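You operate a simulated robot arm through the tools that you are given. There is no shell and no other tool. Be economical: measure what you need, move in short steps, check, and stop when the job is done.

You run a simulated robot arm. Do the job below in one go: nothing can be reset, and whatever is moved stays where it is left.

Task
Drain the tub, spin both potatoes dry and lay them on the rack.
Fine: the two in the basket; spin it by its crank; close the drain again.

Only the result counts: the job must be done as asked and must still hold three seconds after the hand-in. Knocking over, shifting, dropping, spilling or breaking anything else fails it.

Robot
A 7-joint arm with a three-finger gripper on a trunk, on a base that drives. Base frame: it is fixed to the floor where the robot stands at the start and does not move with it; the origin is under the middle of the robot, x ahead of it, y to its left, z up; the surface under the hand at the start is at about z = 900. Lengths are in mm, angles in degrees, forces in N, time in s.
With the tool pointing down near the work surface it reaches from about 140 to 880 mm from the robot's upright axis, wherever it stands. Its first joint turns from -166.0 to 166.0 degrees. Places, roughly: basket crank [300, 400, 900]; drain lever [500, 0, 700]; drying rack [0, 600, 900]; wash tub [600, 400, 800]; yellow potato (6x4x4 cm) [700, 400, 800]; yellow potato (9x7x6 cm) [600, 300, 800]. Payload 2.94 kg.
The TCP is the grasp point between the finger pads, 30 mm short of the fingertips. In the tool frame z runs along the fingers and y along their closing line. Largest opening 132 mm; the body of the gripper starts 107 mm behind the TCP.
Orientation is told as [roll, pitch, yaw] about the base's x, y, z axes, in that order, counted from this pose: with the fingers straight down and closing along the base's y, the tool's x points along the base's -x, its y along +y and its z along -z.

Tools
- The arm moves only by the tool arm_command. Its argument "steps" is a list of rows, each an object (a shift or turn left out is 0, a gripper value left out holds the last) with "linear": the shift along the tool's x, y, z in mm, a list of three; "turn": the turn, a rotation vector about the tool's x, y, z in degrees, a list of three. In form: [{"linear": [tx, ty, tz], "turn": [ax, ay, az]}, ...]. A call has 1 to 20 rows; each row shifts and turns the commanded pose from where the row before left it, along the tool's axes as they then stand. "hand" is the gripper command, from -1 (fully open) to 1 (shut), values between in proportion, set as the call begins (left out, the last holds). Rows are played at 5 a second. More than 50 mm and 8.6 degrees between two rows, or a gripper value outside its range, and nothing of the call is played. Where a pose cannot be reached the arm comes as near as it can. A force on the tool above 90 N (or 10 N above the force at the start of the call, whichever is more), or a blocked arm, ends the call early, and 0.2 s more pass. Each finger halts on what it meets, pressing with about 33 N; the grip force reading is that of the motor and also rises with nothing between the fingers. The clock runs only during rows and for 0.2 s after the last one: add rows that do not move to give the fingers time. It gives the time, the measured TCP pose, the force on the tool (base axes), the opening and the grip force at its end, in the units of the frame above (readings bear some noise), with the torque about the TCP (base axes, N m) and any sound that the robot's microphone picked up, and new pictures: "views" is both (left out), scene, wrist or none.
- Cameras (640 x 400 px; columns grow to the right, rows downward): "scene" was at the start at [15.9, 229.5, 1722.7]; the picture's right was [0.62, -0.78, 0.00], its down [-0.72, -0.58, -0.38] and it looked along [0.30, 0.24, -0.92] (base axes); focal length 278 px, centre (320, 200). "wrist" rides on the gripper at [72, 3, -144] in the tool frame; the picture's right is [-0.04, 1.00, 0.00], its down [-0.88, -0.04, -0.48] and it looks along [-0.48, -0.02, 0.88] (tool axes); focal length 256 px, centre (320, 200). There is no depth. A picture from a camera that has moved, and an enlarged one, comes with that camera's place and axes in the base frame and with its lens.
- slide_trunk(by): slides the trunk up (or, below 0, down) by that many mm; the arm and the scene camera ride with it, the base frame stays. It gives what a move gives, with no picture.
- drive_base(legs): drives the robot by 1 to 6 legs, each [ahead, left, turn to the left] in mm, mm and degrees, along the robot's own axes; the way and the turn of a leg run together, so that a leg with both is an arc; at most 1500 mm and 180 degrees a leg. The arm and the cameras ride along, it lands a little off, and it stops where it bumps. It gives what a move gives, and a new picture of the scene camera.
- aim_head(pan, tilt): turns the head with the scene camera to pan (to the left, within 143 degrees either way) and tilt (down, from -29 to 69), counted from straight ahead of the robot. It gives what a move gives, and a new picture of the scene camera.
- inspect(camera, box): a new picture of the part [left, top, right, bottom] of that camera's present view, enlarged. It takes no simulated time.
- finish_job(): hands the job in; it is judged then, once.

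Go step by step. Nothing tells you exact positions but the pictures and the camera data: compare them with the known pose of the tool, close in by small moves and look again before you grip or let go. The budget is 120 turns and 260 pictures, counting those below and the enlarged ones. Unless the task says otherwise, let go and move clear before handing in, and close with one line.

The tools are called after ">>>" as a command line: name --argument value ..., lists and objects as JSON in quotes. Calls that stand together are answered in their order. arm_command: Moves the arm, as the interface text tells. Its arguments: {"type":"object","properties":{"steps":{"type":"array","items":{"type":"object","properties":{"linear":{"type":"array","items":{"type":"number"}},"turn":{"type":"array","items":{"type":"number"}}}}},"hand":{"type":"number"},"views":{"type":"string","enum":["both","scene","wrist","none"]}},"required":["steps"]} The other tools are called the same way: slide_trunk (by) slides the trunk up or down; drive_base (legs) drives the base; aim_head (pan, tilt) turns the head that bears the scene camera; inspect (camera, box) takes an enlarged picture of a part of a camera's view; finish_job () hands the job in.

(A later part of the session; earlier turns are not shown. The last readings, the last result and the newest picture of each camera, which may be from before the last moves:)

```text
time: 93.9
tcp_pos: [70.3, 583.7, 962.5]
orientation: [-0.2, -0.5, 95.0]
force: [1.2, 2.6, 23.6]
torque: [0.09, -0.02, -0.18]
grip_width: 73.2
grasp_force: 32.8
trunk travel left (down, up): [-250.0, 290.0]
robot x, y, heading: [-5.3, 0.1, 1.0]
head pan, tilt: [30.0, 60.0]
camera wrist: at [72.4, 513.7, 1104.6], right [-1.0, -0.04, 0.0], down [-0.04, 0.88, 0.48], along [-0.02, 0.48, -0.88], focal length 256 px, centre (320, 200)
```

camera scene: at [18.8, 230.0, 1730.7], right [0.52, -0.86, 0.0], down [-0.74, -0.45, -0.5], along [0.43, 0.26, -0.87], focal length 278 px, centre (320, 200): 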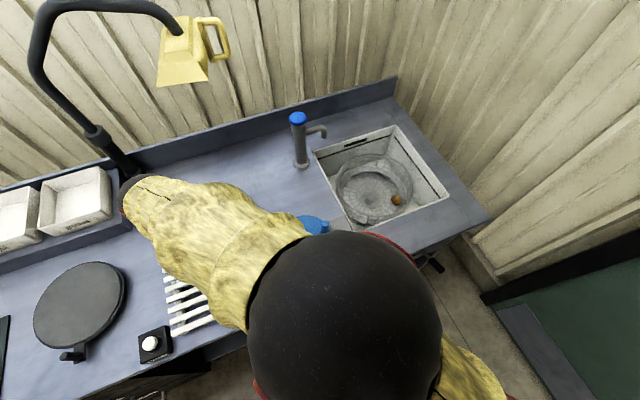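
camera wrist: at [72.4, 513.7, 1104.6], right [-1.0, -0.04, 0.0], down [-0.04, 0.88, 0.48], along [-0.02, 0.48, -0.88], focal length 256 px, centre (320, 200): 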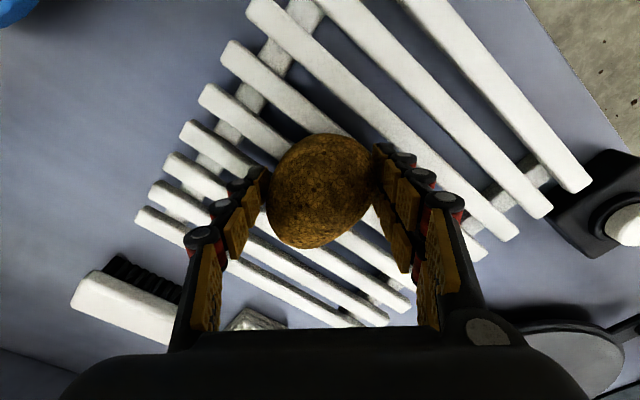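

Contact with the slats (23 N up). I ease up a hair and open just enough.

>>> arm_command --steps '[{"linear": [0, 0, -3]}, {}]' --views "none"

>>> arm_command --steps '[{}, {}, {}, {}]' --hand -0.5 --views "wrist"

```text
time: 94.5
tcp_pos: [70.1, 583.0, 962.3]
orientation: [-0.2, 0.0, 95.0]
force: [-0.8, 2.1, 3.0]
torque: [0.09, -0.04, -0.01]
grip_width: 72.6
grasp_force: 32.9
trunk travel left (down, up): [-250.0, 290.0]
robot x, y, heading: [-5.3, 2.7, 1.3]
head pan, tilt: [30.0, 60.0]
```

```text
time: 95.5
tcp_pos: [70.0, 584.2, 963.7]
orientation: [-0.4, -0.2, 95.1]
force: [-0.1, 0.5, 0.8]
torque: [0.04, 0.0, 0.0]
grip_width: 98.9
grasp_force: 0.0
trunk travel left (down, up): [-250.0, 290.0]
robot x, y, heading: [-5.4, -1.6, 1.3]
head pan, tilt: [30.0, 60.0]
camera wrist: at [72.5, 514.0, 1106.6], right [-1.0, -0.04, 0.0], down [-0.04, 0.88, 0.48], along [-0.02, 0.48, -0.88], focal length 256 px, centre (320, 200)
```

wrist: 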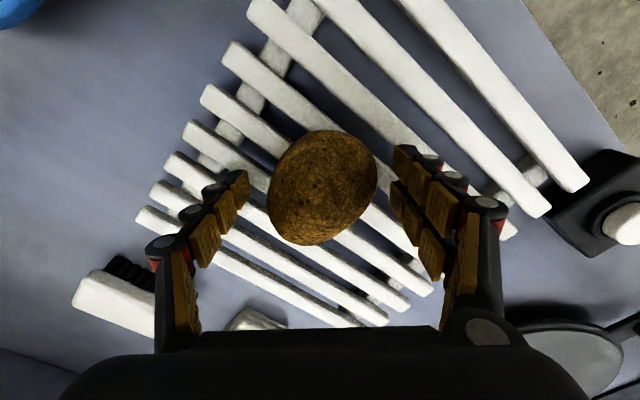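

The big potato rests on the rack. I raise and go back to the tub for the small one.

>>> arm_command --steps '[{"linear": [0, 0, -25]}, {"linear": [0, 0, -45]}, {"linear": [0, 0, -45]}, {"linear": [26.3, -32.8, 0]}, {"linear": [26.3, -32.8, 0]}, {"linear": [26.3, -32.8, 0]}, {"linear": [26.3, -32.8, 0]}, {"linear": [26.3, -32.8, 0]}, {"linear": [26.3, -32.8, 0]}, {"linear": [26.3, -32.8, 0]}, {"linear": [26.3, -32.8, 0]}, {"linear": [0, -42, 0]}, {"linear": [0, -42, 0]}, {"linear": [0, -42, 0]}, {"linear": [0, -42, 0]}, {"linear": [0, -42, 0]}, {"linear": [20, -42, 0]}, {}]' --views "both"

>>> inspect --camera "scene" --box '[140, 190, 300, 350]'

```text
time: 99.3
tcp_pos: [604.3, 400.6, 1079.8]
orientation: [-0.2, -0.2, 95.0]
force: [0.0, 0.0, 0.3]
torque: [-0.01, 0.05, 0.0]
grip_width: 99.2
grasp_force: 0.0
trunk travel left (down, up): [-250.0, 290.0]
robot x, y, heading: [0.3, 3.4, 1.3]
head pan, tilt: [30.0, 60.0]
camera scene: at [19.6, 229.3, 1730.8], right [0.52, -0.86, 0.0], down [-0.74, -0.45, -0.5], along [0.43, 0.26, -0.87], focal length 278 px, centre (320, 200)
camera wrist: at [606.4, 329.0, 1222.2], right [-1.0, -0.04, 0.0], down [-0.04, 0.88, 0.48], along [-0.02, 0.48, -0.88], focal length 256 px, centre (320, 200)
```

scene: 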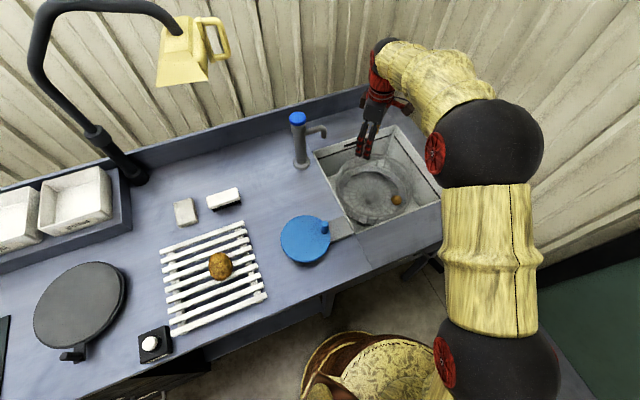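
wrist: 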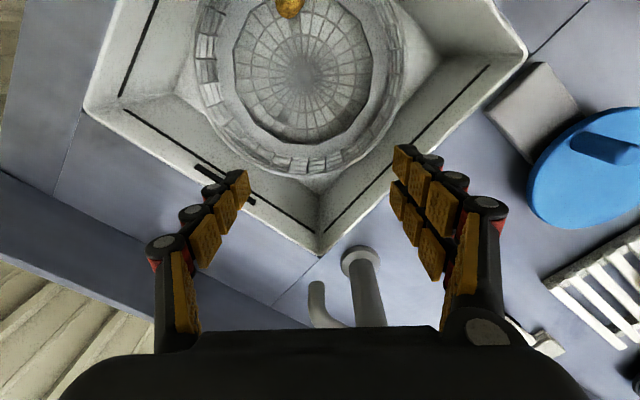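

```text
2.50 times, centred on (220, 270) of scene
camera zoom: at [19.6, 229.3, 1730.8], right [0.52, -0.86, 0.0], down [-0.74, -0.45, -0.5], along [0.43, 0.26, -0.87], focal length 696 px, centre (570, 25)
```

zoom: 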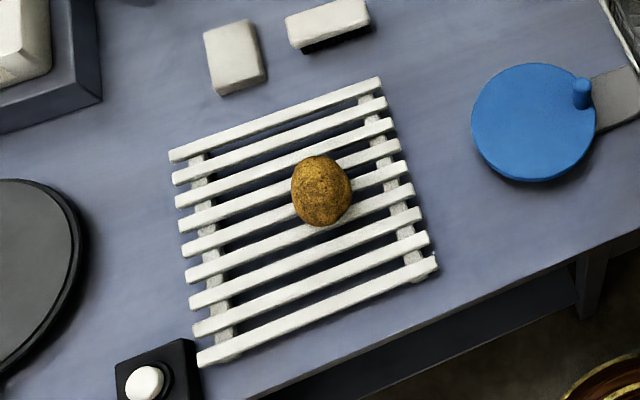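

The big potato sits well on the rack. The small one is near (653,257); I move above it and turn the hand so the closing line runs along the wall with the camera toward the centre.

>>> arm_command --steps '[{"linear": [36.7, -9.1, 0]}, {"linear": [36.7, -9.1, 0]}, {"linear": [36.7, -9.1, 0]}, {"linear": [36.7, -9.1, 0]}, {"turn": [0, 0, 8.4]}, {"turn": [0, 0, 8.4]}, {"turn": [0, 0, 8.4]}, {"turn": [0, 0, 8.4]}, {"turn": [0, 0, 8.4]}, {"turn": [0, 0, 8.4]}, {"turn": [0, 0, 8.4]}, {"turn": [0, 0, 8.4]}, {"turn": [0, 0, 8.4]}, {"turn": [0, 0, 8.4]}, {"turn": [0, 0, 8.4]}, {"turn": [0, 0, 8.4]}, {"turn": [0, 0, 8.4]}, {"turn": [0, 0, 8.4]}, {"turn": [0, 0, 8.4]}, {"turn": [0, 0, 8.4]}]' --views "none"

>>> arm_command --steps '[{"turn": [0, 0, 7.5]}, {"turn": [0, 0, 7.5]}, {"turn": [0, 0, 7.5]}, {"linear": [0, 0, 40]}, {"linear": [0, 0, 40]}, {"linear": [0, 0, 40]}, {}]' --hand -0.3 --views "both"

>>> inspect --camera "wrist" --box '[190, 60, 450, 330]'

```text
time: 103.5
tcp_pos: [652.0, 257.7, 1081.3]
orientation: [0.3, -0.1, -39.5]
force: [0.2, -0.4, 0.4]
torque: [0.02, 0.03, -0.02]
grip_width: 98.8
grasp_force: 0.1
trunk travel left (down, up): [-250.0, 290.0]
robot x, y, heading: [-3.6, 2.2, 1.1]
head pan, tilt: [30.0, 60.0]
```

```text
time: 105.1
tcp_pos: [653.8, 258.1, 959.4]
orientation: [0.3, 0.1, -61.9]
force: [-0.1, -0.5, 0.1]
torque: [-0.03, -0.01, 0.05]
grip_width: 85.7
grasp_force: 0.2
trunk travel left (down, up): [-250.0, 290.0]
robot x, y, heading: [-3.5, 5.5, 0.9]
head pan, tilt: [30.0, 60.0]
camera scene: at [19.8, 229.6, 1730.8], right [0.52, -0.86, 0.0], down [-0.74, -0.45, -0.5], along [0.43, 0.26, -0.87], focal length 278 px, centre (320, 200)
camera wrist: at [621.3, 324.4, 1102.3], right [0.9, 0.43, 0.01], down [0.38, -0.79, 0.47], along [0.21, -0.43, -0.88], focal length 256 px, centre (320, 200)
```

scene: 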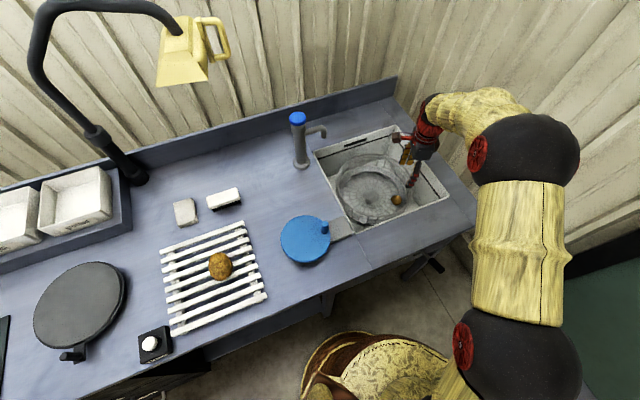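
wrist: 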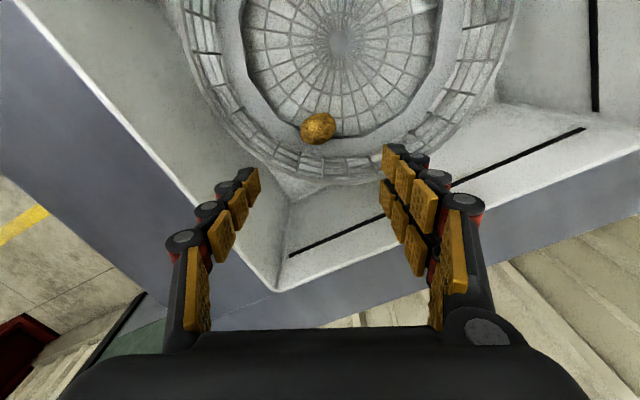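

```text
1.48 times, centred on (320, 195) of wrist
camera zoom: at [621.3, 324.4, 1102.3], right [0.9, 0.43, 0.01], down [0.38, -0.79, 0.47], along [0.21, -0.43, -0.88], focal length 379 px, centre (320, 207)
```

zoom: 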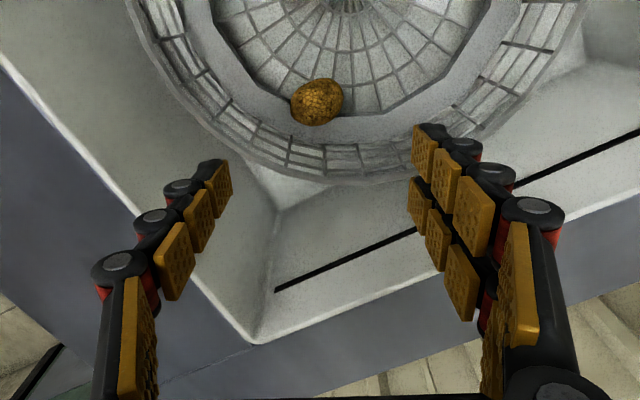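

Well aligned. I narrow the opening, shift 5 mm and descend in steps.

>>> arm_command --steps '[{"linear": [-3, -2, 30]}, {"linear": [0, 0, 40]}, {"linear": [0, 0, 40]}, {"linear": [0, 0, 35]}, {"linear": [0, 0, 20]}, {}]' --hand -0.15 --views "wrist"

>>> inspect --camera "wrist" --box '[190, 60, 450, 330]'

```text
time: 106.5
tcp_pos: [652.5, 255.0, 795.5]
orientation: [0.3, 0.3, -61.9]
force: [0.0, -0.6, -0.4]
torque: [0.01, 0.0, 0.04]
grip_width: 76.0
grasp_force: 0.0
trunk travel left (down, up): [-250.0, 290.0]
robot x, y, heading: [-4.3, 1.9, 1.2]
head pan, tilt: [30.0, 60.0]
camera wrist: at [621.0, 321.9, 938.8], right [0.9, 0.43, 0.01], down [0.38, -0.79, 0.47], along [0.21, -0.43, -0.88], focal length 256 px, centre (320, 200)
```

wrist: 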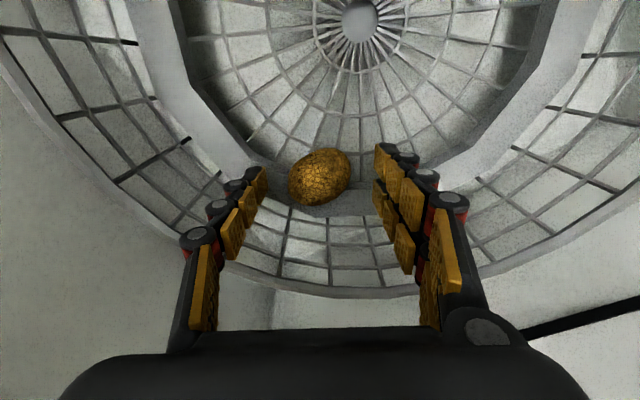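

```text
1.48 times, centred on (320, 195) of wrist
camera zoom: at [621.0, 321.9, 938.8], right [0.9, 0.43, 0.01], down [0.38, -0.79, 0.47], along [0.21, -0.43, -0.88], focal length 379 px, centre (320, 207)
```

zoom: 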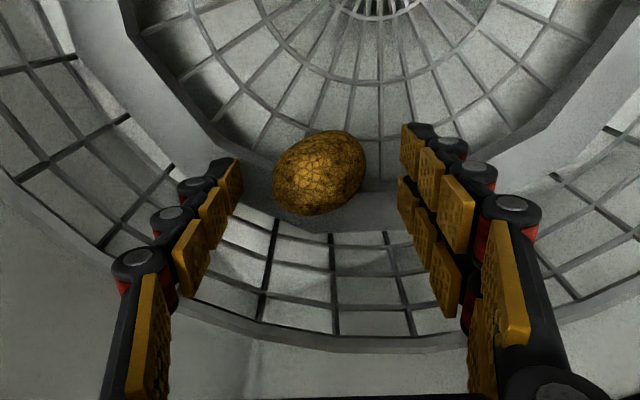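

>>> arm_command --steps '[{"linear": [-3, 0, 8]}, {"linear": [0, 0, 8]}, {"linear": [0, 0, 6]}, {}]' --views "wrist"

>>> inspect --camera "wrist" --box '[190, 60, 450, 330]'

```text
time: 107.5
tcp_pos: [655.8, 251.2, 782.2]
orientation: [0.8, 0.0, -61.8]
force: [-8.5, -16.6, 60.2]
torque: [-1.36, 1.69, 1.18]
grip_width: 75.1
grasp_force: 20.0
trunk travel left (down, up): [-250.0, 290.0]
robot x, y, heading: [-3.7, 0.7, 1.2]
head pan, tilt: [30.0, 60.0]
camera wrist: at [621.8, 317.4, 923.3], right [0.9, 0.43, 0.01], down [0.38, -0.8, 0.48], along [0.22, -0.42, -0.88], focal length 256 px, centre (320, 200)
```

wrist: 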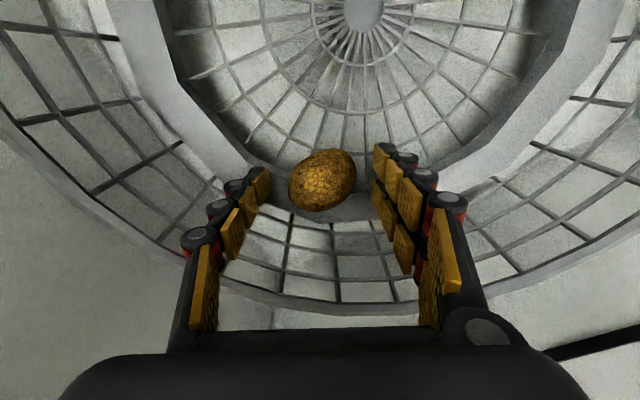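

```text
1.48 times, centred on (320, 195) of wrist
camera zoom: at [621.8, 317.4, 923.3], right [0.9, 0.43, 0.01], down [0.38, -0.8, 0.48], along [0.22, -0.42, -0.88], focal length 379 px, centre (320, 207)
```

zoom: 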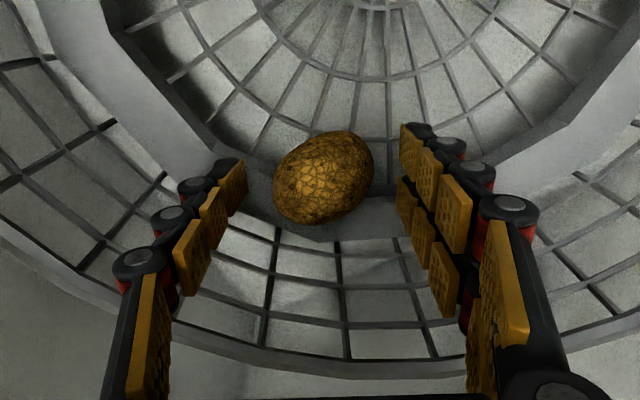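

The fingertips touch the basket's ledge (60 N), so I ease up 13 mm and then close.

>>> arm_command --steps '[{"linear": [0, 0, -7]}, {"linear": [0, 0, -6]}, {}]' --views "none"

>>> arm_command --steps '[{}, {}, {}, {}, {}, {}]' --hand 1 --views "wrist"

```text
time: 108.3
tcp_pos: [653.0, 251.6, 784.8]
orientation: [0.2, 0.1, -61.9]
force: [-0.6, 0.7, 0.1]
torque: [0.02, 0.01, -0.02]
grip_width: 75.7
grasp_force: 0.0
trunk travel left (down, up): [-250.0, 290.0]
robot x, y, heading: [-1.6, 2.4, 1.2]
head pan, tilt: [30.0, 60.0]
```

```text
time: 109.7
tcp_pos: [655.0, 252.2, 787.0]
orientation: [0.3, 0.1, -62.0]
force: [0.2, 0.0, 0.6]
torque: [-0.01, -0.01, -0.05]
grip_width: 44.6
grasp_force: 33.3
trunk travel left (down, up): [-250.0, 290.0]
robot x, y, heading: [-8.3, 3.3, 1.1]
head pan, tilt: [30.0, 60.0]
camera wrist: at [622.7, 318.9, 929.0], right [0.9, 0.43, 0.01], down [0.38, -0.79, 0.47], along [0.21, -0.43, -0.88], focal length 256 px, centre (320, 200)
```

wrist: 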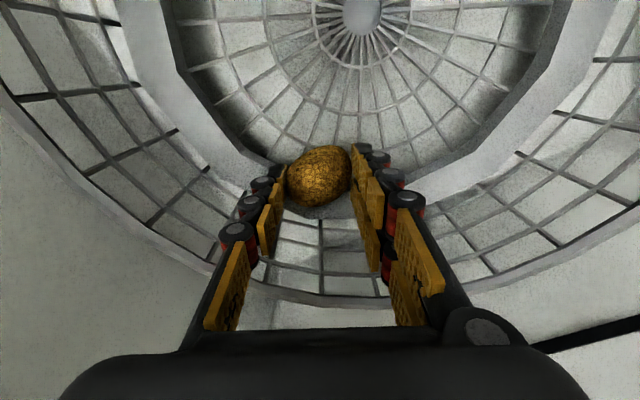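

Gripped at 45 mm. I lift out and turn the hand back.

>>> arm_command --steps '[{"linear": [3, 0, -20]}, {"linear": [3, 0, -40]}, {"linear": [0, 0, -45]}, {"linear": [0, 0, -45]}, {"linear": [0, 0, -45]}, {"linear": [0, 0, -45]}, {"linear": [0, 0, -45]}, {"turn": [0, 0, -8.4]}, {"turn": [0, 0, -8.4]}, {"turn": [0, 0, -8.4]}, {"turn": [0, 0, -8.4]}, {"turn": [0, 0, -8.4]}, {"turn": [0, 0, -8.4]}, {"turn": [0, 0, -8.4]}, {"turn": [0, 0, -8.4]}, {"turn": [0, 0, -8.4]}, {"turn": [0, 0, -8.4]}, {"turn": [0, 0, -8.0]}, {}]' --views "wrist"

```text
time: 113.7
tcp_pos: [650.1, 255.9, 1071.6]
orientation: [0.1, -0.3, 30.2]
force: [-0.1, -0.3, 0.0]
torque: [0.01, -0.04, 0.03]
grip_width: 44.2
grasp_force: 33.3
trunk travel left (down, up): [-250.0, 290.0]
robot x, y, heading: [-3.6, 2.8, 1.3]
head pan, tilt: [30.0, 60.0]
camera wrist: at [585.3, 223.7, 1213.7], right [-0.47, 0.89, 0.0], down [0.78, 0.41, 0.48], along [0.42, 0.22, -0.88], focal length 256 px, centre (320, 200)
```

wrist: 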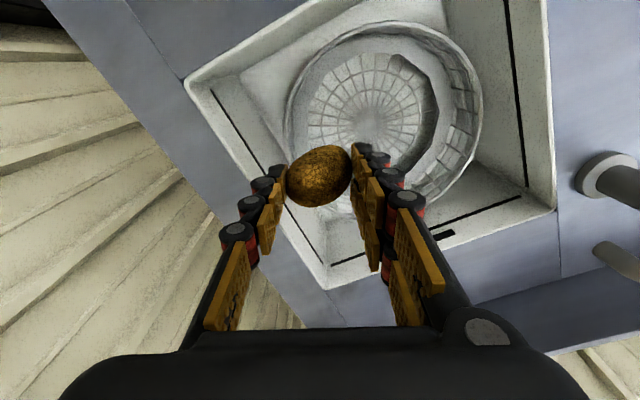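

>>> arm_command --steps '[{"linear": [25, 32.9, 0]}, {"linear": [25, 32.9, 0]}, {"linear": [25, 32.9, 0]}, {"linear": [25, 32.9, 0]}, {"linear": [25, 32.9, 0]}, {"linear": [25, 32.9, 0]}, {"linear": [25, 32.9, 0]}, {"linear": [25, 32.9, 0]}, {"linear": [17.6, 40.2, 0]}, {"linear": [17.6, 40.2, 0]}, {"linear": [17.6, 40.2, 0]}, {"linear": [17.6, 40.2, 0]}, {"linear": [17.6, 40.2, 0]}, {"linear": [17.6, 40.2, 0]}, {"linear": [17.6, 40.2, 0]}, {"linear": [17.6, 40.2, 0]}, {"linear": [17.6, 40.2, 0]}, {"linear": [17.6, 40.2, 0]}, {}]' --views "both"

```text
time: 117.9
tcp_pos: [70.4, 650.7, 1103.4]
orientation: [2.8, -1.7, 23.2]
force: [0.3, -1.4, -0.9]
torque: [0.03, 0.02, -0.01]
grip_width: 44.3
grasp_force: 33.4
trunk travel left (down, up): [-250.0, 290.0]
robot x, y, heading: [-6.6, 4.0, 1.1]
head pan, tilt: [30.0, 60.0]
stopped in row 19: the arm was blocked; the commanded pose is now the measured one
camera scene: at [19.7, 229.3, 1730.8], right [0.52, -0.86, 0.0], down [-0.74, -0.45, -0.5], along [0.43, 0.26, -0.87], focal length 278 px, centre (320, 200)
camera wrist: at [1.1, 619.0, 1244.1], right [-0.35, 0.93, 0.05], down [0.82, 0.28, 0.5], along [0.45, 0.22, -0.86], focal length 256 px, centre (320, 200)
```

scene: 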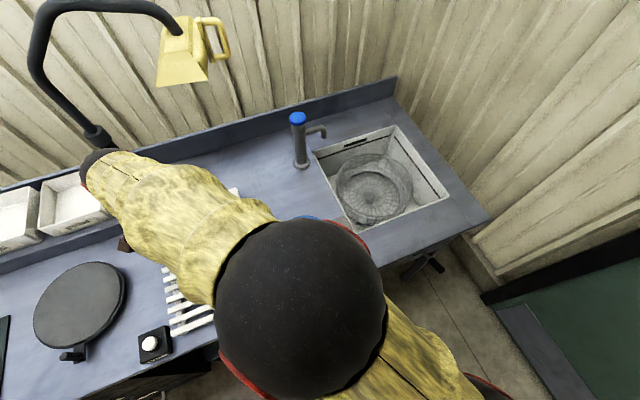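
wrist: 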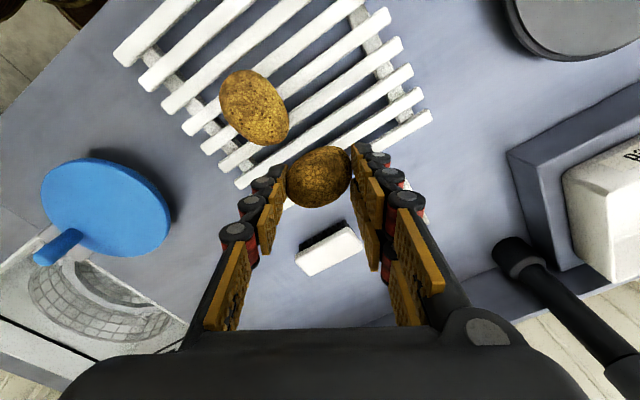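

The wrist hit a joint limit with this heading. I turn it back toward the yaw that worked for the first potato.

>>> arm_command --steps '[{"turn": [2.8, 1.7, -5]}, {"turn": [0, 0, -8]}, {"turn": [0, 0, -8]}, {"turn": [0, 0, -8]}, {"turn": [0, 0, -8]}, {"turn": [0, 0, -8]}, {"turn": [0, 0, -8]}, {"turn": [0, 0, -8]}, {"turn": [0, 0, -8]}, {}]' --views "none"

```text
time: 120.1
tcp_pos: [68.5, 650.8, 1103.6]
orientation: [-0.2, -0.1, 92.4]
force: [0.1, -0.3, -0.1]
torque: [0.01, -0.02, -0.03]
grip_width: 44.3
grasp_force: 32.9
trunk travel left (down, up): [-250.0, 290.0]
robot x, y, heading: [-7.0, -1.9, 1.0]
head pan, tilt: [30.0, 60.0]
```

Joints are free again. I move over the free half of the rack and lower.

>>> arm_command --steps '[{"linear": [-1, 44, 0]}, {"linear": [-1, 44, 0]}, {"linear": [0, 0, 40]}, {"linear": [0, 0, 40]}, {"linear": [0, 0, 20]}, {}]' --views "wrist"

```text
time: 120.9
tcp_pos: [71.7, 654.3, 1092.9]
orientation: [-0.2, -1.8, 84.4]
force: [0.1, 0.5, 0.3]
torque: [-0.04, 0.02, 0.0]
grip_width: 44.3
grasp_force: 32.8
trunk travel left (down, up): [-250.0, 290.0]
robot x, y, heading: [-3.8, 3.4, 1.1]
head pan, tilt: [30.0, 60.0]
stopped in row 3: the arm was blocked; the commanded pose is now the measured one
camera wrist: at [59.7, 581.1, 1233.2], right [-0.99, 0.14, 0.0], down [0.12, 0.86, 0.5], along [0.07, 0.5, -0.86], focal length 256 px, centre (320, 200)
```

wrist: 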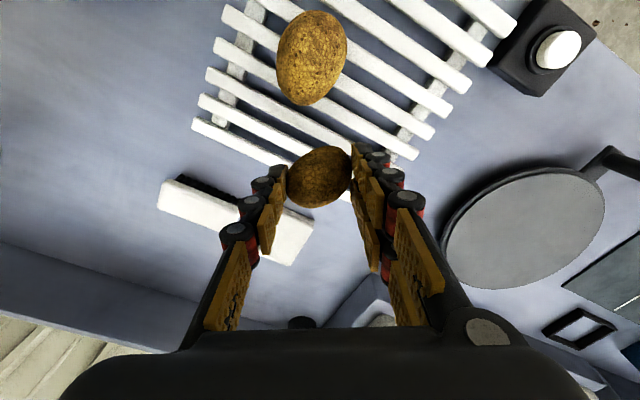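

Blocked again near this pose; the front half of the rack, nearer to me, should be easier, e.g. (-12,548). I fix the tilt and move toward it in stages.

>>> arm_command --steps '[{"linear": [0, 0, -10], "turn": [0, 1.8, -4]}, {"linear": [40, 0, 0], "turn": [0, 0, -4]}, {"linear": [40, 0, 0]}, {"linear": [40, 0, 0]}, {}]' --views "none"

>>> arm_command --steps '[{"linear": [0, 30, 0]}, {"linear": [0, 30, 0]}, {"linear": [-15, 25, 0]}, {}]' --views "both"

```text
time: 122.1
tcp_pos: [70.8, 536.7, 1104.4]
orientation: [-0.2, -0.2, 92.8]
force: [-0.7, -0.7, -0.9]
torque: [-0.01, -0.01, 0.0]
grip_width: 44.1
grasp_force: 32.8
trunk travel left (down, up): [-250.0, 290.0]
robot x, y, heading: [-5.8, 1.4, 1.0]
head pan, tilt: [30.0, 60.0]
```

```text
time: 123.0
tcp_pos: [67.7, 548.7, 1113.8]
orientation: [-0.1, -1.2, 84.0]
force: [-0.2, -0.2, -0.3]
torque: [0.04, -0.01, 0.01]
grip_width: 44.2
grasp_force: 32.8
trunk travel left (down, up): [-250.0, 290.0]
robot x, y, heading: [-5.9, 0.5, 1.1]
head pan, tilt: [30.0, 60.0]
stopped in row 4: the arm was blocked; the commanded pose is now the measured one
camera scene: at [19.8, 229.1, 1730.8], right [0.52, -0.86, 0.0], down [-0.74, -0.45, -0.5], along [0.43, 0.26, -0.87], focal length 278 px, centre (320, 200)
camera wrist: at [56.1, 476.4, 1255.3], right [-0.99, 0.15, 0.0], down [0.13, 0.86, 0.49], along [0.07, 0.49, -0.87], focal length 256 px, centre (320, 200)
```

scene: 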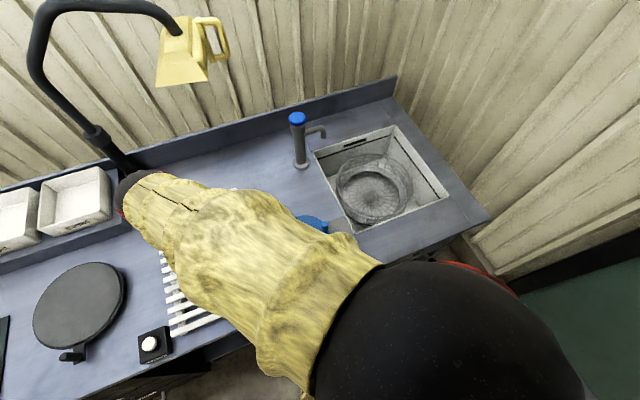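
wrist: 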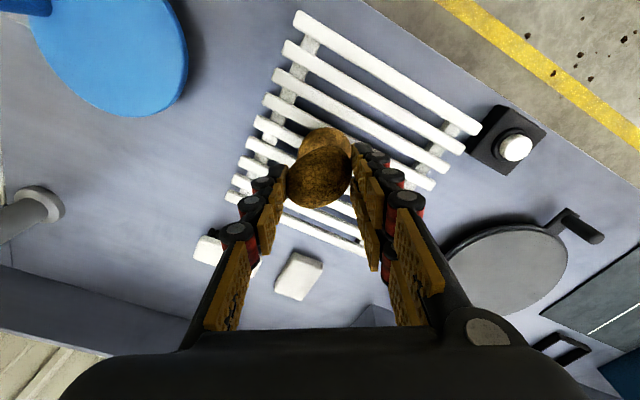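

The arm's joints stop it going further left, so I turn the base 12° left to bring that part of the rack into range.

>>> drive_base --legs '[[0, 0, 12]]'

```text
time: 124.2
tcp_pos: [-48.2, 551.6, 1114.4]
orientation: [-0.2, -1.2, 96.0]
force: [0.7, 0.7, -1.2]
torque: [-0.02, 0.0, -0.01]
grip_width: 44.0
grasp_force: 32.9
trunk travel left (down, up): [-250.0, 290.0]
robot x, y, heading: [-3.8, 0.4, 13.2]
head pan, tilt: [30.0, 60.0]
camera scene: at [-27.8, 229.4, 1730.8], right [0.68, -0.73, 0.0], down [-0.63, -0.59, -0.5], along [0.36, 0.34, -0.87], focal length 278 px, centre (320, 200)
```

scene: 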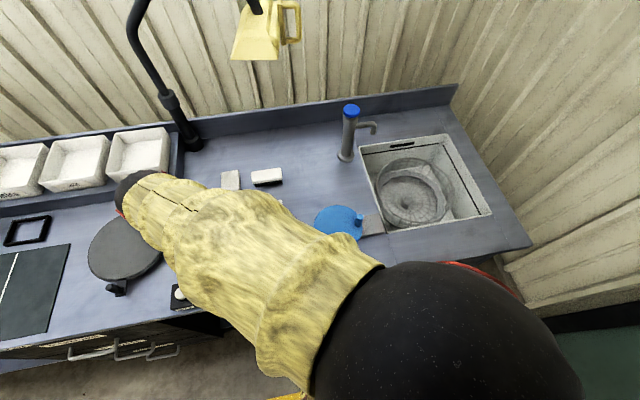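

>>> arm_command --steps '[{"linear": [-30, -14, 0], "turn": [0, 1.2, 0]}, {"linear": [-30, -14, 0]}, {"linear": [-29, -14.6, 0]}, {"linear": [0, 0, 40]}, {"linear": [0, 0, 40]}, {"linear": [0, 0, 25]}, {}]' --views "wrist"

```text
time: 125.8
tcp_pos: [-16.1, 644.1, 1011.4]
orientation: [-0.2, 0.1, 95.9]
force: [0.8, -0.3, 0.0]
torque: [0.01, 0.01, 0.02]
grip_width: 43.9
grasp_force: 33.1
trunk travel left (down, up): [-250.0, 290.0]
robot x, y, heading: [-5.1, 2.4, 13.2]
head pan, tilt: [30.0, 60.0]
camera wrist: at [-12.4, 574.2, 1154.0], right [-1.0, -0.06, 0.0], down [-0.06, 0.88, 0.48], along [-0.03, 0.47, -0.88], focal length 256 px, centre (320, 200)
```

wrist: 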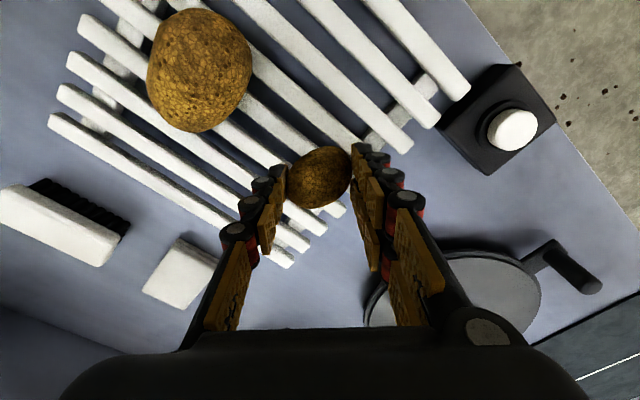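

The spot below is about 60 mm in from the slat ends and clear of the big one. I lower gently to contact.

>>> arm_command --steps '[{"linear": [0, 0, 13]}, {"linear": [0, 0, 13]}, {"linear": [0, 0, 5]}, {}]' --views "none"

>>> arm_command --steps '[{"linear": [0, 0, 4]}, {"linear": [0, 0, 3]}, {}]' --views "wrist"

```text
time: 126.8
tcp_pos: [-15.5, 643.7, 979.1]
orientation: [-0.1, 0.1, 95.9]
force: [-0.6, -0.3, -1.1]
torque: [-0.01, -0.03, 0.0]
grip_width: 44.0
grasp_force: 32.9
trunk travel left (down, up): [-250.0, 290.0]
robot x, y, heading: [-3.3, 3.2, 13.3]
head pan, tilt: [30.0, 60.0]
```

```text
time: 127.6
tcp_pos: [-15.0, 643.7, 974.5]
orientation: [-0.2, -0.3, 96.0]
force: [-1.7, -2.2, 18.8]
torque: [-0.18, 0.11, -0.03]
grip_width: 43.9
grasp_force: 33.1
trunk travel left (down, up): [-250.0, 290.0]
robot x, y, heading: [-6.0, 1.0, 13.0]
head pan, tilt: [30.0, 60.0]
camera wrist: at [-11.5, 573.8, 1117.4], right [-1.0, -0.06, 0.0], down [-0.06, 0.88, 0.48], along [-0.03, 0.48, -0.88], focal length 256 px, centre (320, 200)
```

wrist: 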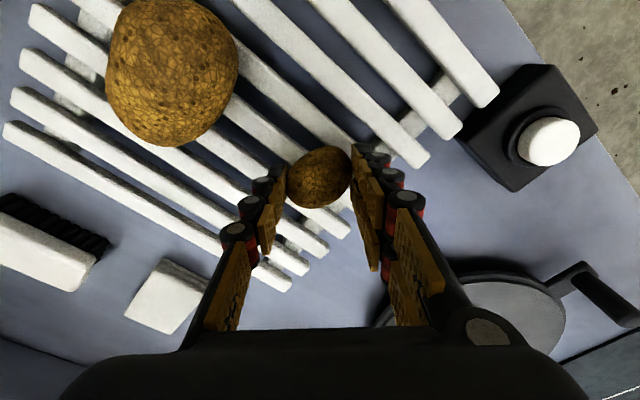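

Contact (19 N). I ease off 2 mm and open.

>>> arm_command --steps '[{"linear": [0, 0, -2]}, {}]' --views "none"

>>> arm_command --steps '[{}, {}, {}, {}]' --hand -0.05 --views "wrist"

```text
time: 128.2
tcp_pos: [-15.2, 644.9, 975.1]
orientation: [-0.3, -0.1, 96.0]
force: [-6.1, 0.9, 15.0]
torque: [0.05, 0.3, -0.05]
grip_width: 44.2
grasp_force: 32.7
trunk travel left (down, up): [-250.0, 290.0]
robot x, y, heading: [-2.7, 2.2, 13.4]
head pan, tilt: [30.0, 60.0]
```

```text
time: 129.2
tcp_pos: [-14.0, 644.5, 973.6]
orientation: [-0.1, 0.1, 96.0]
force: [-0.1, 0.7, 0.4]
torque: [0.02, -0.01, -0.01]
grip_width: 69.3
grasp_force: 0.1
trunk travel left (down, up): [-250.0, 290.0]
robot x, y, heading: [-4.5, 2.0, 13.3]
head pan, tilt: [30.0, 60.0]
camera wrist: at [-10.7, 574.6, 1116.8], right [-1.0, -0.06, 0.0], down [-0.06, 0.88, 0.47], along [-0.03, 0.47, -0.88], focal length 256 px, centre (320, 200)
```

wrist: 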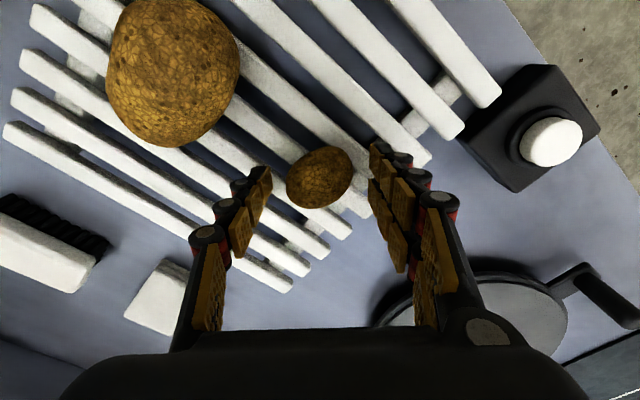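

Both are on the rack. I raise the hand and look closely at them.

>>> arm_command --steps '[{"linear": [0, 0, -25]}, {"linear": [0, 0, -45]}, {"linear": [0, 0, -45]}, {"linear": [0, 0, -45]}, {}]' --views "wrist"

>>> inspect --camera "wrist" --box '[120, 0, 420, 250]'

```text
time: 130.4
tcp_pos: [-13.0, 646.4, 1134.3]
orientation: [-0.1, 0.1, 96.0]
force: [0.4, -0.7, -0.1]
torque: [0.03, 0.0, -0.01]
grip_width: 69.3
grasp_force: 0.1
trunk travel left (down, up): [-250.0, 290.0]
robot x, y, heading: [-3.1, -0.5, 12.9]
head pan, tilt: [30.0, 60.0]
camera wrist: at [-9.7, 576.2, 1276.3], right [-1.0, -0.06, 0.0], down [-0.06, 0.88, 0.47], along [-0.03, 0.47, -0.88], focal length 256 px, centre (320, 200)
```

wrist: 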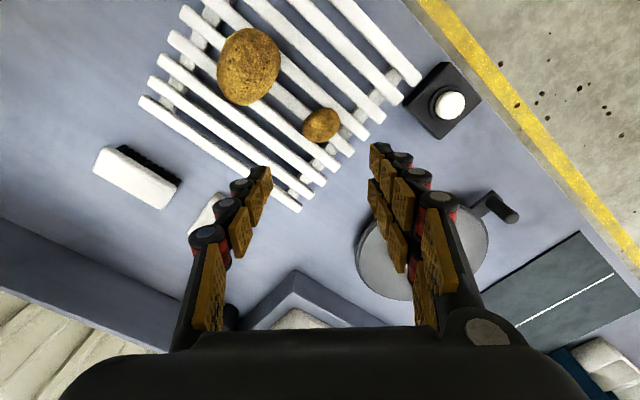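

```text
1.60 times, centred on (270, 125) of wrist
camera zoom: at [-9.7, 576.2, 1276.3], right [-1.0, -0.06, 0.0], down [-0.06, 0.88, 0.47], along [-0.03, 0.47, -0.88], focal length 410 px, centre (400, 320)
```

zoom: 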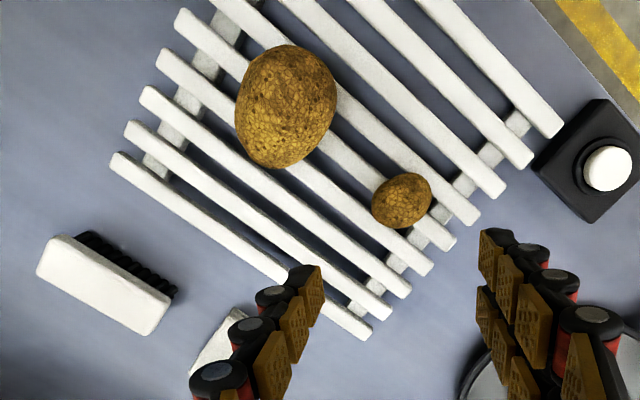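

Both potatoes rest on the slats. Now back to the drain: I turn the base back and bring the hand toward the lever.

>>> drive_base --legs '[[0, 0, -13]]'

>>> arm_command --steps '[{"turn": [0, 0, 7]}, {"turn": [0, 0, 7]}, {"turn": [0, 0, 7]}, {"turn": [0, 0, 7]}, {}]' --views "none"

```text
time: 131.6
tcp_pos: [132.3, 631.6, 1134.3]
orientation: [-0.1, 0.0, 82.9]
force: [0.1, -0.4, 0.1]
torque: [-0.02, 0.02, 0.0]
grip_width: 69.3
grasp_force: 0.1
trunk travel left (down, up): [-250.0, 290.0]
robot x, y, heading: [-3.1, 2.4, 0.1]
head pan, tilt: [30.0, 60.0]
camera scene: at [24.1, 229.0, 1730.8], right [0.5, -0.87, 0.0], down [-0.75, -0.43, -0.5], along [0.43, 0.25, -0.87], focal length 278 px, centre (320, 200)
```

scene: 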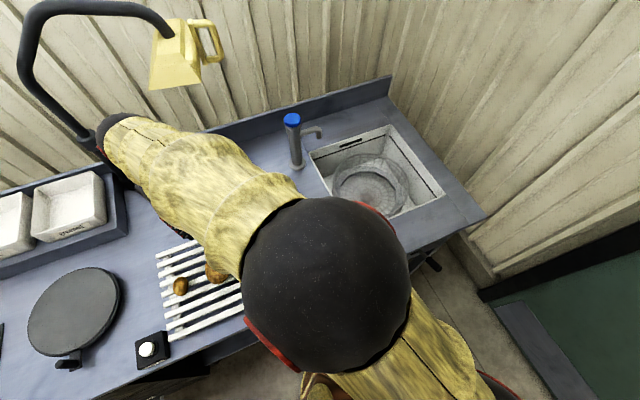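

```text
time: 132.8
tcp_pos: [133.6, 631.6, 1132.7]
orientation: [-0.2, -0.1, 54.8]
force: [0.6, -0.8, -0.4]
torque: [-0.03, 0.0, 0.0]
grip_width: 69.2
grasp_force: 0.0
trunk travel left (down, up): [-250.0, 290.0]
robot x, y, heading: [-6.2, -0.3, -0.1]
head pan, tilt: [30.0, 60.0]
```

>>> arm_command --steps '[{"linear": [24.75, -38.9, 0]}, {"linear": [24.75, -38.9, 0]}, {"linear": [24.75, -38.9, 0]}, {"linear": [24.75, -38.9, 0]}, {"linear": [24.75, -38.9, 0]}, {"linear": [24.75, -38.9, 0]}, {"linear": [24.75, -38.9, 0]}, {"linear": [24.75, -38.9, 0]}, {"linear": [24.75, -38.9, 0]}, {"linear": [24.75, -38.9, 0]}, {"linear": [24.75, -38.9, 0]}, {"linear": [24.75, -38.9, 0]}, {"linear": [24.75, -38.9, 0]}, {"linear": [24.75, -38.9, 0]}, {"linear": [24.75, -38.9, 0]}, {"linear": [24.75, -38.9, 0]}, {}]' --hand -1 --views "none"

>>> arm_command --steps '[{"turn": [0, -8, 0]}, {"turn": [0, -8, 0]}, {"turn": [0, -8, 0]}, {"turn": [0, -8, 0]}, {"turn": [0, -8, 0]}, {}]' --views "scene"

```text
time: 136.4
tcp_pos: [415.1, -51.0, 1134.2]
orientation: [-0.2, 0.0, 55.0]
force: [-0.3, 0.5, 0.0]
torque: [0.03, -0.01, 0.01]
grip_width: 132.0
grasp_force: 0.1
trunk travel left (down, up): [-250.0, 290.0]
robot x, y, heading: [-5.0, 2.9, -0.0]
head pan, tilt: [30.0, 60.0]
```

```text
time: 137.8
tcp_pos: [414.6, -52.0, 1134.4]
orientation: [-0.2, -40.1, 55.1]
force: [0.2, -0.9, -0.5]
torque: [0.0, 0.01, -0.01]
grip_width: 132.1
grasp_force: 0.0
trunk travel left (down, up): [-250.0, 290.0]
robot x, y, heading: [-2.5, 0.2, 0.0]
head pan, tilt: [30.0, 60.0]
camera scene: at [24.0, 228.4, 1730.9], right [0.5, -0.87, 0.0], down [-0.75, -0.43, -0.5], along [0.43, 0.25, -0.87], focal length 278 px, centre (320, 200)
```

scene: 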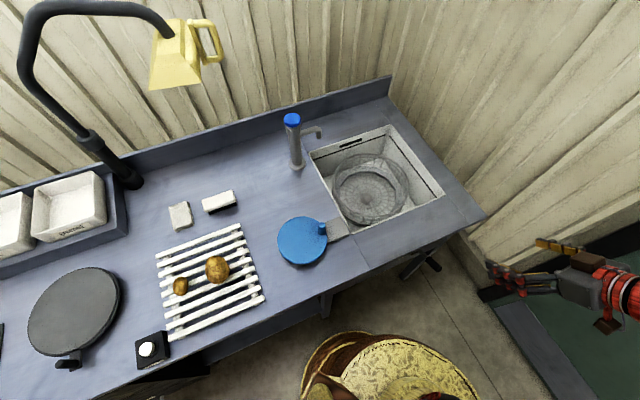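

Everything on the table looks in place. Trunk down and approach the lever as before.

>>> slide_trunk --by -200

>>> arm_command --steps '[{"linear": [13.5, 0, 16]}, {"linear": [0, 0, 40]}, {"linear": [0, 0, 40]}, {}]' --views "wrist"

```text
time: 139.9
tcp_pos: [414.3, -51.4, 934.8]
orientation: [-0.2, -40.0, 55.0]
force: [0.4, -0.6, 0.2]
torque: [0.02, 0.0, 0.05]
grip_width: 132.1
grasp_force: 0.1
trunk travel left (down, up): [-50.0, 490.0]
robot x, y, heading: [-2.0, 0.0, -0.3]
head pan, tilt: [30.0, 60.0]
```

```text
time: 140.9
tcp_pos: [443.7, -8.7, 854.3]
orientation: [-0.2, -40.1, 55.0]
force: [0.0, 0.4, 0.9]
torque: [0.04, 0.02, -0.01]
grip_width: 132.2
grasp_force: 0.0
trunk travel left (down, up): [-50.0, 490.0]
robot x, y, heading: [-5.0, 3.1, -0.3]
head pan, tilt: [30.0, 60.0]
camera wrist: at [355.6, -124.8, 915.7], right [-0.8, 0.6, 0.03], down [0.24, 0.28, 0.93], along [0.55, 0.75, -0.37], focal length 256 px, centre (320, 200)
```

wrist: 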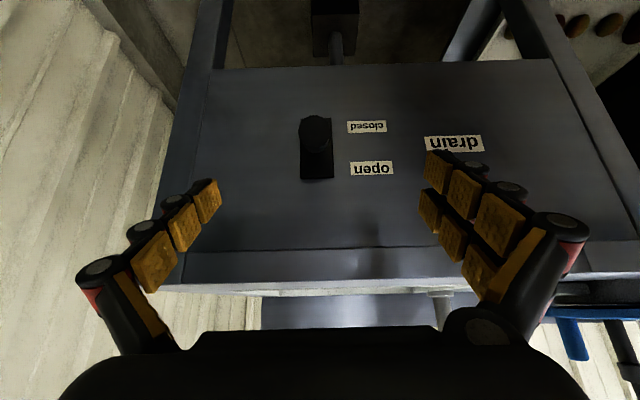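

>>> arm_command --steps '[{"linear": [0, 0, 40]}, {"linear": [0, 0, 40]}, {}]' --views "wrist"

>>> arm_command --steps '[{}, {}, {}, {}, {}, {}, {}, {}]' --hand 1 --views "wrist"

```text
time: 141.7
tcp_pos: [471.3, 32.2, 790.6]
orientation: [-0.2, -40.0, 55.0]
force: [0.0, 0.3, -0.5]
torque: [0.0, 0.02, -0.02]
grip_width: 132.0
grasp_force: 0.1
trunk travel left (down, up): [-50.0, 490.0]
robot x, y, heading: [-1.5, 2.0, 0.1]
head pan, tilt: [30.0, 60.0]
camera wrist: at [384.3, -84.5, 852.5], right [-0.8, 0.6, 0.03], down [0.24, 0.28, 0.93], along [0.55, 0.75, -0.37], focal length 256 px, centre (320, 200)
```

wrist: 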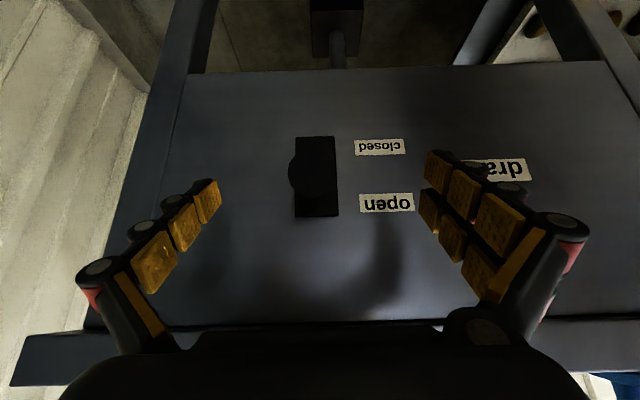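

```text
time: 143.5
tcp_pos: [475.5, 29.9, 791.5]
orientation: [-0.5, -39.9, 55.1]
force: [20.7, -9.9, -5.2]
torque: [-0.46, -0.34, -0.39]
grip_width: 25.8
grasp_force: 21.4
trunk travel left (down, up): [-50.0, 490.0]
robot x, y, heading: [-5.7, 2.3, -0.0]
head pan, tilt: [30.0, 60.0]
camera wrist: at [386.7, -86.4, 853.4], right [-0.8, 0.6, 0.02], down [0.24, 0.28, 0.93], along [0.56, 0.75, -0.37], focal length 256 px, centre (320, 200)
```

wrist: 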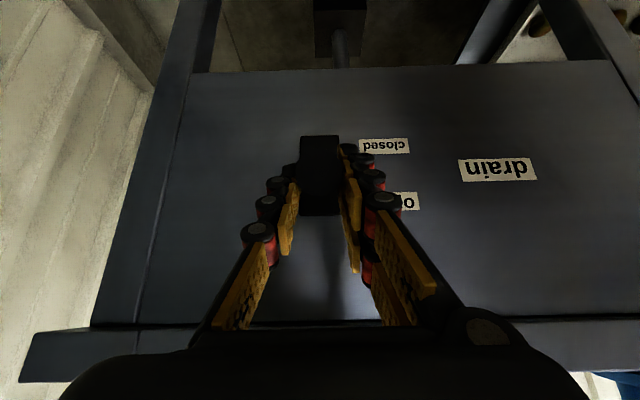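

Gripped. I retrace the arc downward to close the drain.

>>> arm_command --steps '[{"linear": [0, -4, 0]}, {"linear": [7.6, 0, 2.5]}, {"linear": [7.6, 0, 2.8]}, {"linear": [7.6, 0, 2.8]}, {"linear": [6.3, 0, 4.4]}, {"linear": [6.3, 0, 4.4]}, {"linear": [5.6, 0, 5.1]}, {"linear": [5.6, 0, 5.1]}, {"linear": [4, 0, 6.4]}, {"linear": [4, 0, 6.4]}, {"linear": [3.3, 0, 7]}, {"linear": [3.3, 0, 7]}, {}]' --views "wrist"

```text
time: 146.3
tcp_pos: [468.8, 20.5, 710.1]
orientation: [0.0, -40.0, 55.0]
force: [-14.7, 7.5, 8.5]
torque: [0.99, -0.59, -0.38]
grip_width: 24.9
grasp_force: 44.8
trunk travel left (down, up): [-50.0, 490.0]
robot x, y, heading: [-0.7, 0.3, 0.0]
head pan, tilt: [30.0, 60.0]
camera wrist: at [381.0, -96.2, 772.5], right [-0.8, 0.6, 0.03], down [0.24, 0.28, 0.93], along [0.55, 0.75, -0.37], focal length 256 px, centre (320, 200)
```

wrist: 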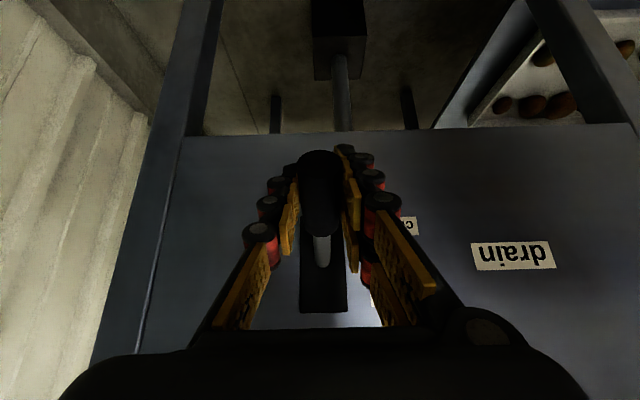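

Nearly at the initial closed angle; I press a little further down, then release and compare.

>>> arm_command --steps '[{"linear": [2.5, 0, 5]}, {"linear": [2.5, 0, 5]}, {}]' --views "none"

>>> arm_command --steps '[{}, {}, {}, {}, {}, {}, {}, {}]' --hand -1 --views "wrist"

```text
time: 147.1
tcp_pos: [471.4, 24.3, 701.5]
orientation: [-0.3, -40.1, 55.2]
force: [-12.8, 16.3, 14.7]
torque: [0.95, -0.59, -0.04]
grip_width: 24.9
grasp_force: 44.9
trunk travel left (down, up): [-50.0, 490.0]
robot x, y, heading: [-1.4, 5.6, -0.0]
head pan, tilt: [30.0, 60.0]
```

```text
time: 148.9
tcp_pos: [472.4, 22.4, 699.8]
orientation: [-0.1, -39.9, 55.0]
force: [-0.2, -0.1, 0.4]
torque: [0.0, -0.01, 0.0]
grip_width: 132.1
grasp_force: 0.0
trunk travel left (down, up): [-50.0, 490.0]
robot x, y, heading: [-2.7, -0.7, 0.1]
head pan, tilt: [30.0, 60.0]
camera wrist: at [383.5, -94.4, 762.4], right [-0.8, 0.6, 0.03], down [0.24, 0.28, 0.93], along [0.55, 0.75, -0.37], focal length 256 px, centre (320, 200)
```

wrist: 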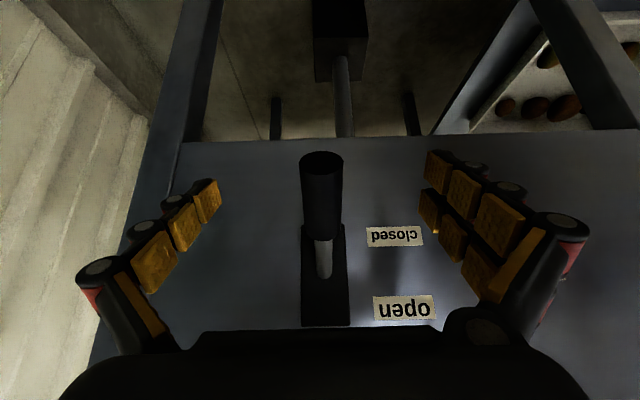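

The lever matches its initial closed look. I back out, raise the trunk and check all.

>>> arm_command --steps '[{"linear": [0, 0, -40]}, {"linear": [0, 0, -40]}, {"linear": [0, 0, -40]}, {"linear": [-8, 0, -50]}, {"linear": [-15, 0, -25]}, {}]' --views "wrist"

>>> slide_trunk --by 200

>>> aim_head --pan 25 --tilt 60

>>> inspect --camera "scene" --box '[120, 100, 480, 330]'

```text
refused: row 4 steps farther than a row can; nothing moved
```

```text
time: 151.1
tcp_pos: [471.5, 22.3, 899.5]
orientation: [-0.1, -40.0, 55.0]
force: [-0.8, -0.4, 0.3]
torque: [-0.01, 0.0, -0.04]
grip_width: 132.3
grasp_force: 0.1
trunk travel left (down, up): [-250.0, 290.0]
robot x, y, heading: [-4.4, 3.5, 0.1]
head pan, tilt: [30.0, 60.0]
```

```text
time: 151.8
tcp_pos: [471.5, 22.5, 899.9]
orientation: [-0.2, -40.0, 55.1]
force: [0.3, 0.1, 0.2]
torque: [-0.02, 0.03, -0.03]
grip_width: 132.1
grasp_force: 0.1
trunk travel left (down, up): [-250.0, 290.0]
robot x, y, heading: [-9.2, 2.2, 0.1]
head pan, tilt: [25.0, 60.0]
camera scene: at [26.7, 223.4, 1730.8], right [0.42, -0.91, 0.0], down [-0.78, -0.37, -0.5], along [0.45, 0.21, -0.87], focal length 278 px, centre (320, 200)
```

scene: 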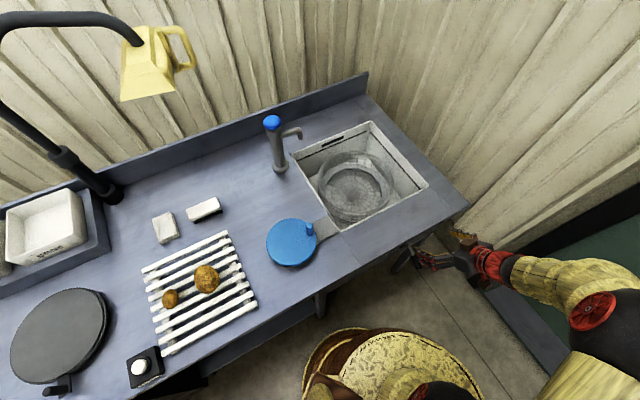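

```text
1.74 times, centred on (300, 215) of scene
camera zoom: at [26.7, 223.4, 1730.8], right [0.42, -0.91, 0.0], down [-0.78, -0.37, -0.5], along [0.45, 0.21, -0.87], focal length 484 px, centre (355, 174)
```

zoom: 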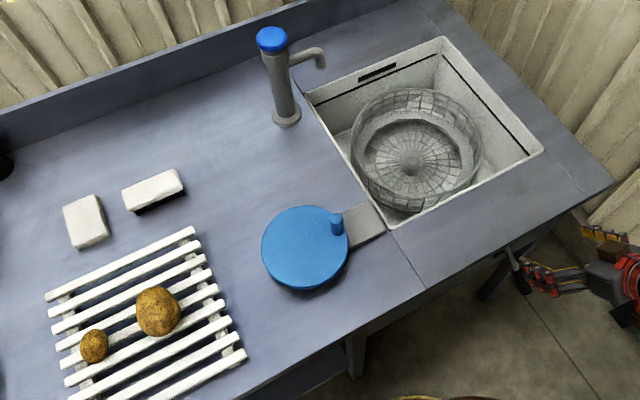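

The retreat call had been refused, so the trunk lift carried the hand straight up past the lever; I now back off and verify the lever is still down.

>>> arm_command --steps '[{"linear": [0, 0, -40]}, {"linear": [0, 0, -40]}, {}]' --views "wrist"

>>> inspect --camera "wrist" --box '[220, 0, 470, 200]'

```text
time: 152.6
tcp_pos: [441.1, -19.0, 959.4]
orientation: [-0.2, -40.0, 55.0]
force: [0.2, 0.1, 0.9]
torque: [-0.01, -0.04, 0.0]
grip_width: 131.7
grasp_force: 0.1
trunk travel left (down, up): [-250.0, 290.0]
robot x, y, heading: [-6.2, 1.1, -0.1]
head pan, tilt: [25.0, 60.0]
camera wrist: at [353.5, -136.8, 1022.2], right [-0.8, 0.6, 0.03], down [0.24, 0.28, 0.93], along [0.55, 0.75, -0.37], focal length 256 px, centre (320, 200)
```

wrist: 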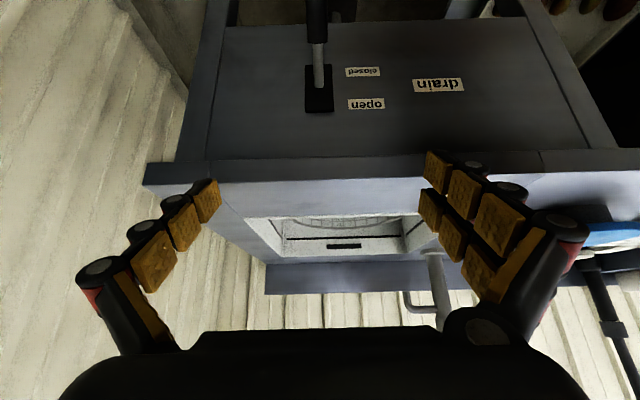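

```text
2.00 times, centred on (345, 100) of wrist
camera zoom: at [353.5, -136.8, 1022.2], right [-0.8, 0.6, 0.03], down [0.24, 0.28, 0.93], along [0.55, 0.75, -0.37], focal length 512 px, centre (270, 400)
```

zoom: 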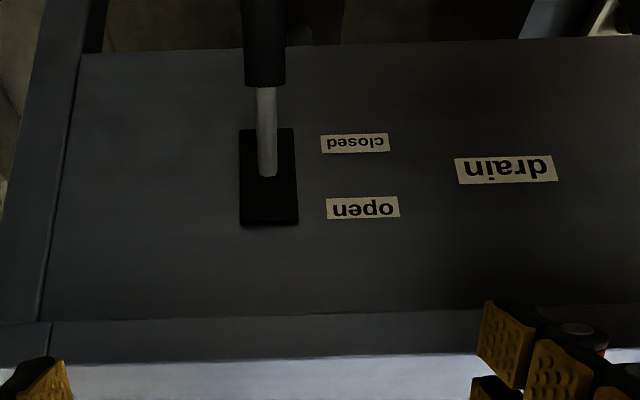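

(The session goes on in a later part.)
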